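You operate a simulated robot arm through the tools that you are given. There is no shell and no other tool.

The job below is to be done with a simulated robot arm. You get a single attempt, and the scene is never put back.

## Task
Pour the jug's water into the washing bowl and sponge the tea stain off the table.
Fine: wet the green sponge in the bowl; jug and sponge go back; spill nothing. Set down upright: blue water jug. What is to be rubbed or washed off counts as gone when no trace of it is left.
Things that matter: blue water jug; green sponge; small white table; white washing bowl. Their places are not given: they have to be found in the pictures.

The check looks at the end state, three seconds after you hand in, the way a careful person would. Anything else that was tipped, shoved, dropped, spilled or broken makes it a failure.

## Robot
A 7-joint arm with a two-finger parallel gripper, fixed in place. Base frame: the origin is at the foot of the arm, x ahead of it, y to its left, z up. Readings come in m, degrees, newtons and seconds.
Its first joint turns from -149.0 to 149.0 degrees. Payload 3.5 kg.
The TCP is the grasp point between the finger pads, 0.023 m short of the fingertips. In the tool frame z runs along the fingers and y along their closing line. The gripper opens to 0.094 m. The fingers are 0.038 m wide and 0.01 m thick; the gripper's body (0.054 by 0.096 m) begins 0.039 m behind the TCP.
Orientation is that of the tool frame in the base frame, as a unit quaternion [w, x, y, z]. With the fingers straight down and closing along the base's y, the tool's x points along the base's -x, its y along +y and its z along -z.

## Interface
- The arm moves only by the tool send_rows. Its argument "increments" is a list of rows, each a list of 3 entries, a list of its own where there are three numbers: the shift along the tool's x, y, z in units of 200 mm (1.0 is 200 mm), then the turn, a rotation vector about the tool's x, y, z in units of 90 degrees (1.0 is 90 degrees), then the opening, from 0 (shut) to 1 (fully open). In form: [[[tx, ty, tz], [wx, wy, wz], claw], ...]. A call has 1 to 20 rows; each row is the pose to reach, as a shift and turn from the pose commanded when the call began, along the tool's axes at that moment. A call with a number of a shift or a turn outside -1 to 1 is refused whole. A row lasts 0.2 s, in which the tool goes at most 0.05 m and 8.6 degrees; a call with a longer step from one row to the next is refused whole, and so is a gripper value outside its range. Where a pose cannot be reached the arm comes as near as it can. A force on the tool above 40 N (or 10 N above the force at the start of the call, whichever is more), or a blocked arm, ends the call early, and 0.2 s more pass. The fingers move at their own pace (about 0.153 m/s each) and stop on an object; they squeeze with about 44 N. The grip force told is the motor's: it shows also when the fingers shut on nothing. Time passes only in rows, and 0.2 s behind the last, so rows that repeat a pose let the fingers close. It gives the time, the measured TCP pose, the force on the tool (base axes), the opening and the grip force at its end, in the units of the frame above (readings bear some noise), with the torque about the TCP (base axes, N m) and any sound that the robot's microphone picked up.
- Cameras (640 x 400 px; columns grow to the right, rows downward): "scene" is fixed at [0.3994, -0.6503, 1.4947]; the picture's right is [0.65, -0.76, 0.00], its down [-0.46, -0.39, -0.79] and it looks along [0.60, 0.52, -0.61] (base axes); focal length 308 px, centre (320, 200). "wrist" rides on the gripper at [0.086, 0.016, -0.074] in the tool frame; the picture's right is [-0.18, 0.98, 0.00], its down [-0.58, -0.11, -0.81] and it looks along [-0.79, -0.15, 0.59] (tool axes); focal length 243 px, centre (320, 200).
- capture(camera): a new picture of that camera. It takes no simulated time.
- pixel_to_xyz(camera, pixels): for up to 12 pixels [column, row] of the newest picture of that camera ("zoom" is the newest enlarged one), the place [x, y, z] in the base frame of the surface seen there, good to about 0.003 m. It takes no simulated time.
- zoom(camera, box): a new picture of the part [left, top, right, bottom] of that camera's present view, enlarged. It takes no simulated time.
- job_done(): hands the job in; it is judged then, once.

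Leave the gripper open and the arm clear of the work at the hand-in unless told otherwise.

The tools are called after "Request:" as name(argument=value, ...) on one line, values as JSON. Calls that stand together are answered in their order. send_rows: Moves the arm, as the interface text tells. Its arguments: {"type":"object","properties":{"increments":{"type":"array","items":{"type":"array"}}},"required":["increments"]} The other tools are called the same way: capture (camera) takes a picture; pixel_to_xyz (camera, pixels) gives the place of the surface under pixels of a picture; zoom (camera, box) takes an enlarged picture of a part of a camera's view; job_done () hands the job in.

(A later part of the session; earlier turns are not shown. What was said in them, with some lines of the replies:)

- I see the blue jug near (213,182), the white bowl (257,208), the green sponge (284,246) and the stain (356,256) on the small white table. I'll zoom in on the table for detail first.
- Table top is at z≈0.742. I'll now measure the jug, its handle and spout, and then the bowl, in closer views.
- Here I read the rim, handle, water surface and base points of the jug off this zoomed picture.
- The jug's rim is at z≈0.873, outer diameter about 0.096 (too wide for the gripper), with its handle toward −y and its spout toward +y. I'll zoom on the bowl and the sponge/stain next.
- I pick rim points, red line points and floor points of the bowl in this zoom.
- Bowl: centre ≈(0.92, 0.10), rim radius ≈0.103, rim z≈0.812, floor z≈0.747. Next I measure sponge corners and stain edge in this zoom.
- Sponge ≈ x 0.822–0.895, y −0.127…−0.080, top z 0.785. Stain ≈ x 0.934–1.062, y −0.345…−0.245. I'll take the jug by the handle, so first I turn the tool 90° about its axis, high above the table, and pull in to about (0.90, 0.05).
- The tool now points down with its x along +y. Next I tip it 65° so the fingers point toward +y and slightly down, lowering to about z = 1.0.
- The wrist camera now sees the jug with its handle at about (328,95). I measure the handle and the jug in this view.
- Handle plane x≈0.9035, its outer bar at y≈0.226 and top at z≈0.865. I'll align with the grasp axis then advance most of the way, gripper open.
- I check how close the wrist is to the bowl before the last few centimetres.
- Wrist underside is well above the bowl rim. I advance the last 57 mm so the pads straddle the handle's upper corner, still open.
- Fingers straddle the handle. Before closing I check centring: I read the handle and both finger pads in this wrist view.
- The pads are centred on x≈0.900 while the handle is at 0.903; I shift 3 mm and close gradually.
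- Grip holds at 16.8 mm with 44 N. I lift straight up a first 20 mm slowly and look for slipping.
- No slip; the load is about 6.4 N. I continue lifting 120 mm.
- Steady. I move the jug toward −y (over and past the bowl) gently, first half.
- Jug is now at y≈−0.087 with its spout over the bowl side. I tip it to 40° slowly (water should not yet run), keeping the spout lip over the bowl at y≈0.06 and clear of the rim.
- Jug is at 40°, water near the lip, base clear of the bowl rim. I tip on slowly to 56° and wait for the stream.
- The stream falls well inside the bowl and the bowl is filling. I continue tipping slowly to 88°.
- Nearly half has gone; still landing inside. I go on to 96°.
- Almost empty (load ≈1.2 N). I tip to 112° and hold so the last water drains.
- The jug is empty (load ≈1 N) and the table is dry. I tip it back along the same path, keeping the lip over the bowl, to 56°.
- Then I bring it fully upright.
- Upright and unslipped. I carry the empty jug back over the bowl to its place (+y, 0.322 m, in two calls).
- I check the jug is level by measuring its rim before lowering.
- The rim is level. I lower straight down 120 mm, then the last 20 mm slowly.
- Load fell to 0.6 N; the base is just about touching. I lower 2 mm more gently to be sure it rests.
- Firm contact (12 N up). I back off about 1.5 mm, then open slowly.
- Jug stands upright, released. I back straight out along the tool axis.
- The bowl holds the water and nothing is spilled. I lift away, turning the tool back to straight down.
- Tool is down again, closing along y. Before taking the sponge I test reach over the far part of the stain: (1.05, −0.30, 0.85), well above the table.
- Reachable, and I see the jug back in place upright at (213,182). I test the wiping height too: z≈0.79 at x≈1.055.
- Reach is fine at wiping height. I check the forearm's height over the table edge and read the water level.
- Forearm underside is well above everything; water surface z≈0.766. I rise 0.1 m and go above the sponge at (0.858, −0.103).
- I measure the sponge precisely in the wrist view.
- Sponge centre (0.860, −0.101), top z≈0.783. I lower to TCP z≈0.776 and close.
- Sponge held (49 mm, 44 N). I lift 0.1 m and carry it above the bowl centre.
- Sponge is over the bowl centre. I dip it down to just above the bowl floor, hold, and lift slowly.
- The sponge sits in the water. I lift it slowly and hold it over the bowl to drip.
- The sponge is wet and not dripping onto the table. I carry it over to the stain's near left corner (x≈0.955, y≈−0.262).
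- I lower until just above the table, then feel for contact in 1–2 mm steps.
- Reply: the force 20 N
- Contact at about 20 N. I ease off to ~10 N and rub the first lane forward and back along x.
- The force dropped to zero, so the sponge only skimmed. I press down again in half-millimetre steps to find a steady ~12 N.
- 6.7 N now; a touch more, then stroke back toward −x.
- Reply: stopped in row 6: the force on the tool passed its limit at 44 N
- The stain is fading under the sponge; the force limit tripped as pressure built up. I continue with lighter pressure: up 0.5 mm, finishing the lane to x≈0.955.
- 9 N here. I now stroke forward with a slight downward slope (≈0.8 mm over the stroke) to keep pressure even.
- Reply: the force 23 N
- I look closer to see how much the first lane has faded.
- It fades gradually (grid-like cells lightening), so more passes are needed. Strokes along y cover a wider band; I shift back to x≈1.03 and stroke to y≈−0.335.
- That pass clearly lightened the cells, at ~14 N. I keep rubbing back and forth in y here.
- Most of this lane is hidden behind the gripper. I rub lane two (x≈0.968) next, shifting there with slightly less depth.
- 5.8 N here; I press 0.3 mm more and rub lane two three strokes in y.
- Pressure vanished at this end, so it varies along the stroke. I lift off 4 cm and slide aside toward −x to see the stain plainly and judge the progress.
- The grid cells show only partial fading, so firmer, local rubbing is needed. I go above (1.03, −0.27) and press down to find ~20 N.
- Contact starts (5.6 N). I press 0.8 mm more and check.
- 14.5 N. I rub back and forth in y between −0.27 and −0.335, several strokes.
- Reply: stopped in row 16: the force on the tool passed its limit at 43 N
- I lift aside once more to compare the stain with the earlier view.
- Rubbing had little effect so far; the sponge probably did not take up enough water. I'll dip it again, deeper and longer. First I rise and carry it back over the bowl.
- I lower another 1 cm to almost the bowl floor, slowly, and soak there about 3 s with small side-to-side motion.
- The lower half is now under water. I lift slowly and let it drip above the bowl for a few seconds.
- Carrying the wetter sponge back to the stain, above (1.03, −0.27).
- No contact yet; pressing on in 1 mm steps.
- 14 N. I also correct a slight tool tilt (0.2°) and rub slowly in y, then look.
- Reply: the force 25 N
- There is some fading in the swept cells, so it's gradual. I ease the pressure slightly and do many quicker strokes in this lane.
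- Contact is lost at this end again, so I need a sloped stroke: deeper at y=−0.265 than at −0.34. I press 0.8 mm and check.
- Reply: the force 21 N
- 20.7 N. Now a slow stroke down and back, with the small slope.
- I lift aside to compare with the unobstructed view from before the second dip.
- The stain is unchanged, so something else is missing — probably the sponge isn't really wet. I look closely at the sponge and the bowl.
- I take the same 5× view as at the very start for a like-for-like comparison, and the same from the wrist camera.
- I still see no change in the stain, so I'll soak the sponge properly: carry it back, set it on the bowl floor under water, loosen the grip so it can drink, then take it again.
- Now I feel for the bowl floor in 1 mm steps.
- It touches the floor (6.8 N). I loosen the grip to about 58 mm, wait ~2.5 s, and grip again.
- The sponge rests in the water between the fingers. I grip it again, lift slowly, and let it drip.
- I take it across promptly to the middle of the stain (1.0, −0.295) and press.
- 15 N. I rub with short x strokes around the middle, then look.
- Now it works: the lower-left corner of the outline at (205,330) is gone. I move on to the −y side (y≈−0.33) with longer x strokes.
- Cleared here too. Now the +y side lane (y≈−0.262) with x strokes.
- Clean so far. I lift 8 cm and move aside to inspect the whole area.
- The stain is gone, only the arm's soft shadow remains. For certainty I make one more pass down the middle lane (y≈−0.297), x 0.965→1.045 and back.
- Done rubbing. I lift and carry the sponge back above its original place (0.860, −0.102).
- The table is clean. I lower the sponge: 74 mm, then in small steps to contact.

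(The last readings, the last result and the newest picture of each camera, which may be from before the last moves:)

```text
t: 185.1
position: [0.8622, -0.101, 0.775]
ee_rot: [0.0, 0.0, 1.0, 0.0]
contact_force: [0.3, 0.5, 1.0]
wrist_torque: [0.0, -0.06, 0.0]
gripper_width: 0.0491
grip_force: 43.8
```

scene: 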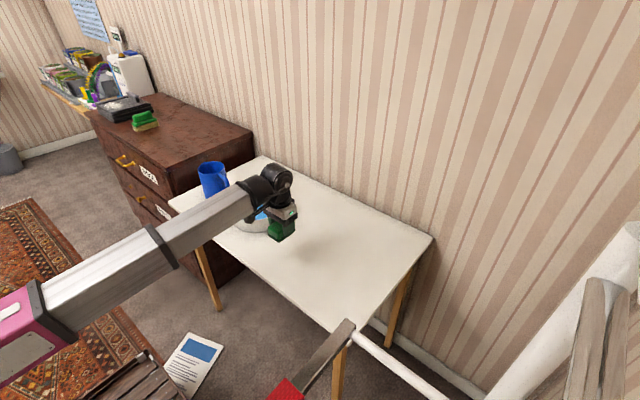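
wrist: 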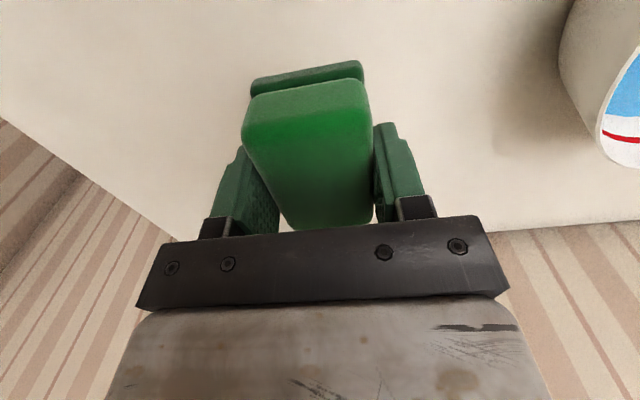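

Just touching (about 1.5 N). I open the fingers slowly to release the sponge.

Request:
send_rows(increments=[[[0, 0, 0], [0, 0, 0], 0.5], [[0, 0, 0], [0, 0, 0], 0.54], [[0, 0, 0], [0, 0, 0], 0.6], [[0, 0, 0], [0, 0, 0], 0.7], [[0, 0, 0], [0, 0, 0], 0.85], [[0, 0, 0], [0, 0, 0], 1], [[0, 0, 0], [0, 0, 0], 1], [[0, 0, -0.08], [0, 0, 0], 1], [[0, 0, -0.2], [0, 0, 0], 1], [[0, 0, -0.38], [0, 0, 0], 1], [[0, 0, -0.6], [0, 0, 0], 1], [[0, 0, -0.8], [0, 0, 0], 1], [[0, 0, -1.0], [0, 0, 0], 1], [[0, 0, -1.0], [0, 0, 0], 1]])

Request:
capture(camera="scene")

Request:
capture(camera="wrist")

```text
t: 188.1
position: [0.8581, -0.1024, 0.9743]
ee_rot: [0.0, 0.0, 1.0, 0.0]
contact_force: [-0.4, 0.0, 0.3]
wrist_torque: [0.03, -0.01, 0.03]
gripper_width: 0.094
grip_force: 0.1
```

```text
taken
```

scene: 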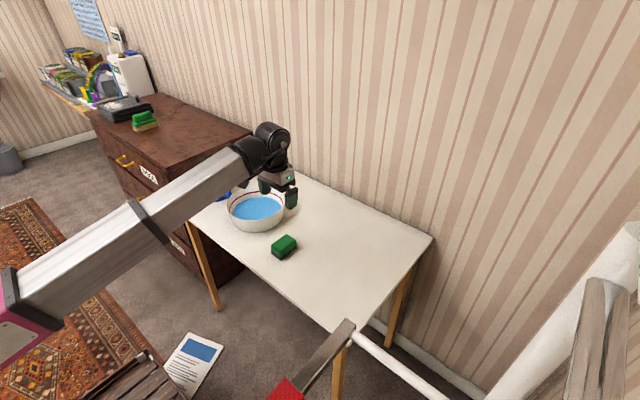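

```text
taken
```

wrist: 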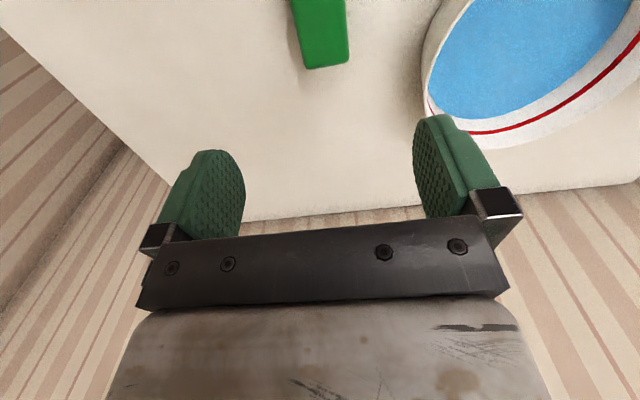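

Sponge released upright in its place. I raise the arm well clear and move aside for a last inspection of everything.

Request:
send_rows(increments=[[[0, 0, -0.15], [0, 0, 0], 1], [[0, 0, -0.35], [0, 0, 0], 1], [[0, -0.1, -0.55], [0, 0, 0], 1], [[0, -0.25, -0.75], [0, 0, 0], 1], [[0, -0.45, -0.9], [0, 0, 0], 1], [[0, -0.65, -0.95], [0, 0, 0], 1], [[0, -0.85, -0.95], [0, 0, 0], 1], [[0, -1.0, -0.95], [0, 0, 0], 1], [[0, -1.0, -0.95], [0, 0, 0], 1]])

Request:
capture(camera="scene")

Request:
zoom(camera="scene", box=[160, 140, 320, 240])

Request:
zoom(camera="scene", box=[260, 225, 388, 285])

```text
t: 189.1
position: [0.8646, -0.1382, 1.1043]
ee_rot: [0.007, 0.004, 1.0, 0.0]
contact_force: [5.7, -2.1, -12.2]
wrist_torque: [-0.09, -0.67, 0.1]
gripper_width: 0.0938
grip_force: 0.1
stopped in row 4: the force on the tool passed its limit at 66 N (the readings are from after the stop); the commanded pose is now the measured one
```

```text
taken
```

scene: 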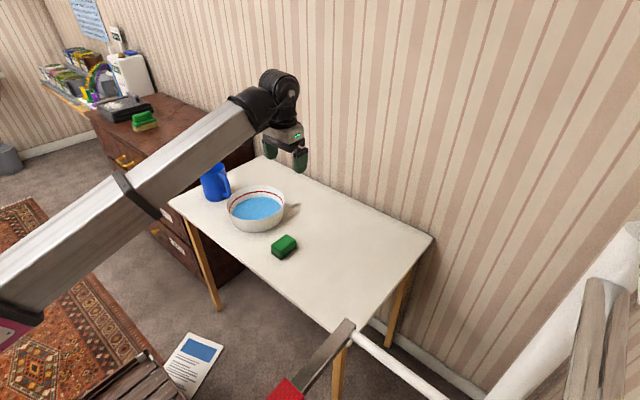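

```text
4.00 times, centred on (240, 190) of scene
```

zoom: 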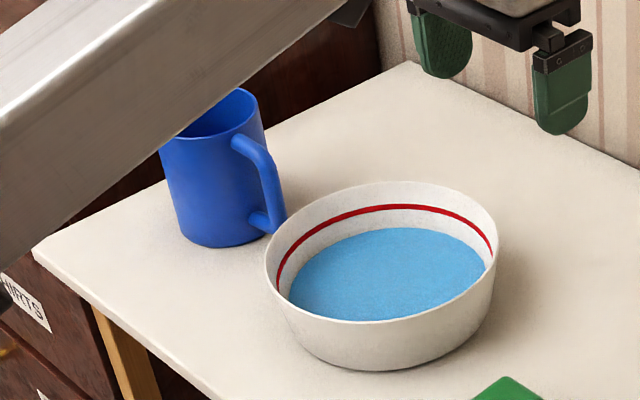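

```text
5.00 times, centred on (324, 255) of scene
```

zoom: 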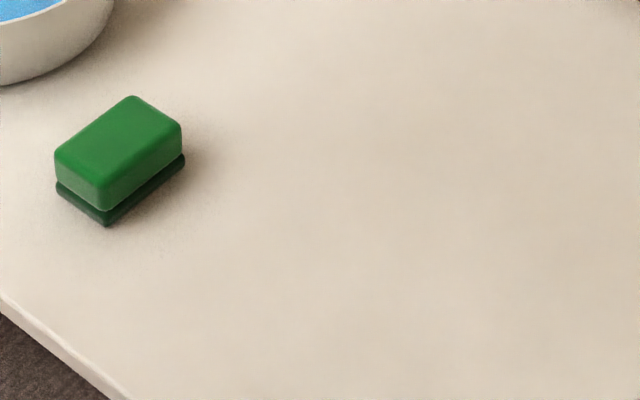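

The move stopped with a force spike although nothing near the tool touches anything in the picture. I hold still for a moment and re-read the forces.

Request:
send_rows(increments=[[[0, 0, 0], [0, 0, 0], 1], [[0, 0, 0], [0, 0, 0], 1]])

Request:
capture(camera="wrist")

Request:
capture(camera="scene")

```text
t: 189.7
position: [0.8653, -0.1394, 1.1043]
ee_rot: [0.006, 0.005, 1.0, -0.001]
contact_force: [8.0, -4.2, -20.4]
wrist_torque: [-0.18, -1.19, 0.17]
gripper_width: 0.0939
grip_force: 0.1
```

```text
taken
```

wrist: 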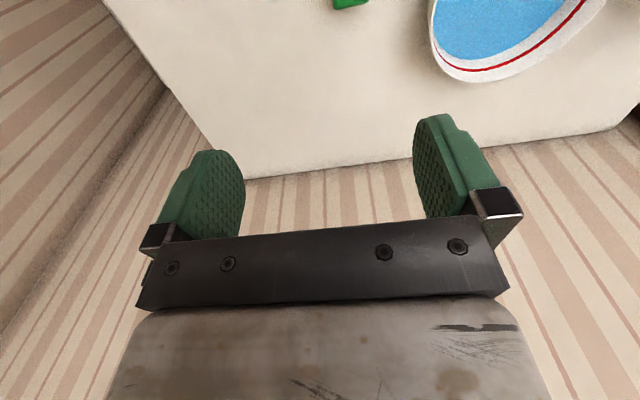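

```text
taken
```

scene: 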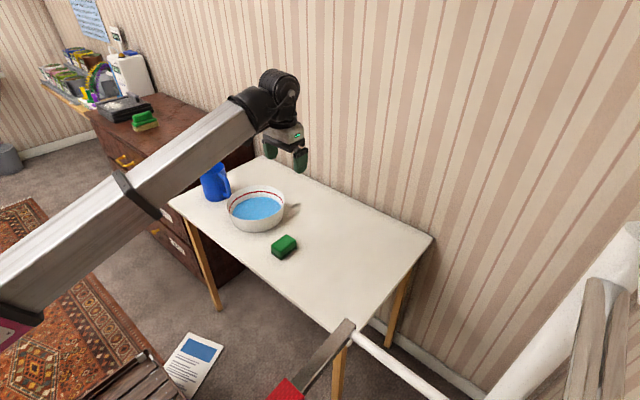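

A steady 20 N push down and a torque about y: the camera bracket is pressing on the arm's own forearm in this folded pose. I back down 4 cm to release it, then move outward (+x).

Request:
send_rows(increments=[[[0, 0, 0.08], [0, 0, 0], 1], [[-0.03, 0, 0.2], [0, 0, 0], 1], [[-0.12, 0, 0.25], [0, 0, 0], 1], [[-0.3, 0, 0.25], [0, 0, 0], 1], [[-0.5, 0, 0.25], [0, 0, 0], 1], [[-0.7, 0, 0.2], [0, 0, 0], 1], [[-0.85, 0, 0.1], [0, 0, 0], 1], [[-0.85, 0, 0.1], [0, 0, 0], 1]])

Request:
capture(camera="scene")

```text
t: 191.5
position: [1.0326, -0.1446, 1.0827]
ee_rot: [0.006, 0.005, 1.0, -0.001]
contact_force: [0.1, 0.0, -0.3]
wrist_torque: [0.01, 0.01, -0.03]
gripper_width: 0.0941
grip_force: 0.0
```

```text
taken
```

scene: 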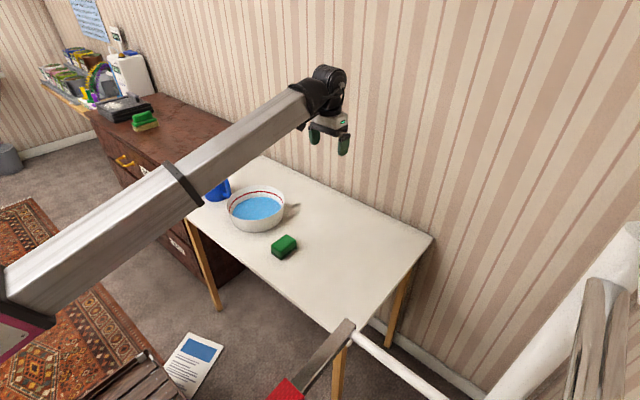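

Force is back to zero. I move up and toward −y so jug, bowl and sponge can all be seen, then check them.

Request:
send_rows(increments=[[[-0.02, -0.1, -0.05], [0, 0, 0], 1], [[-0.04, -0.22, -0.12], [0, 0, 0], 1], [[-0.06, -0.34, -0.2], [0, 0, 0], 1], [[-0.08, -0.46, -0.28], [0, 0, 0], 1], [[-0.1, -0.58, -0.34], [0, 0, 0], 1], [[-0.12, -0.7, -0.38], [0, 0, 0], 1], [[-0.12, -0.7, -0.38], [0, 0, 0], 1]])

Request:
capture(camera="scene")

Request:
zoom(camera="scene", box=[160, 140, 320, 240])

Request:
pixel_to_xyz(camera="zoom", pixels=[[153, 118], [255, 103], [205, 138], [190, 90], [225, 243], [185, 230], [268, 270], [380, 322], [495, 240], [430, 184], [300, 218], [370, 270]])

```text
t: 193.1
position: [1.0553, -0.2824, 1.1651]
ee_rot: [0.006, 0.005, 1.0, -0.001]
contact_force: [0.3, -0.1, 0.3]
wrist_torque: [0.0, -0.05, -0.01]
gripper_width: 0.094
grip_force: 0.1
```

```text
taken
```

scene: 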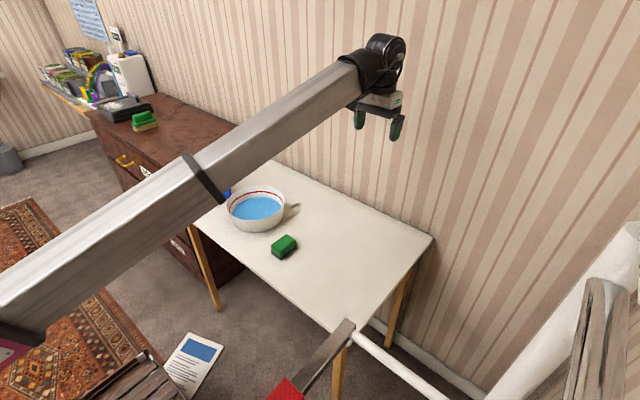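

```text
4.00 times, centred on (240, 190) of scene
```

zoom: 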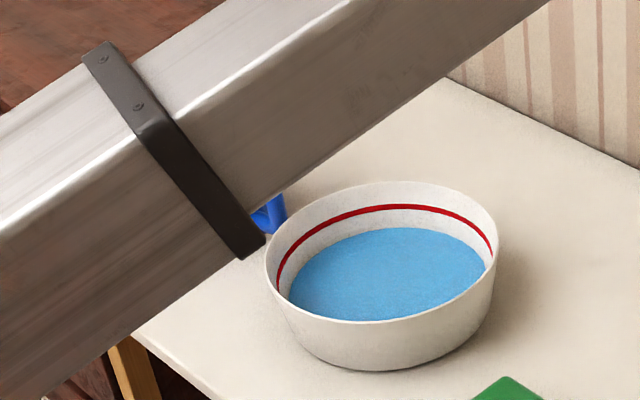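

```text
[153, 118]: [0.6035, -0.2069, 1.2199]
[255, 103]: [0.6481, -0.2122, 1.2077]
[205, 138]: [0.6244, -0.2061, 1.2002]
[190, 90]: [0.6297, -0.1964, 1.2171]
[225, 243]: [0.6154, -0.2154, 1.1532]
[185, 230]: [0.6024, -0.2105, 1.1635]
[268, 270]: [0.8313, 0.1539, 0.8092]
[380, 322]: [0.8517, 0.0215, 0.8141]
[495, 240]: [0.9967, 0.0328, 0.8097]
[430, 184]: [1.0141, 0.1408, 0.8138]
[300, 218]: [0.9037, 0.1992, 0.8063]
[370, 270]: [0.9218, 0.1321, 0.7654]
```

Bowl with the water, sponge and clean table are all in place; the jug was seen upright in its original spot at t=189 and nothing has been near it since. The gripper is open and the arm is clear, so I hand in.

Request:
job_done()

```text
The job is handed in.
```

The job is done and handed in; I don't have the check's verdict.

- **Water:** the jug's water is in the washing bowl, below the red line. I saw no spills.
- **Stain:** no trace shows in the close-up pictures. The sponge did nothing after two short dips. It worked once I left it loose on the bowl floor for about 2.5 seconds and gripped it again. Every part of the stain was then rubbed at least twice.
- **Jug:** it is upright on its original spot. The arm hid it in the last pictures, so this rests on the view a few seconds before hand-in.
- **Sponge:** it is back within about 3 mm of where it started.
- **Force spike:** a 66 N spike stopped the arm as it was moving clear. It was probably the camera bracket touching the arm's own forearm. No object was touched, and the force went away once I moved outward.

The gripper was left open and the arm was clear of the table at hand-in.
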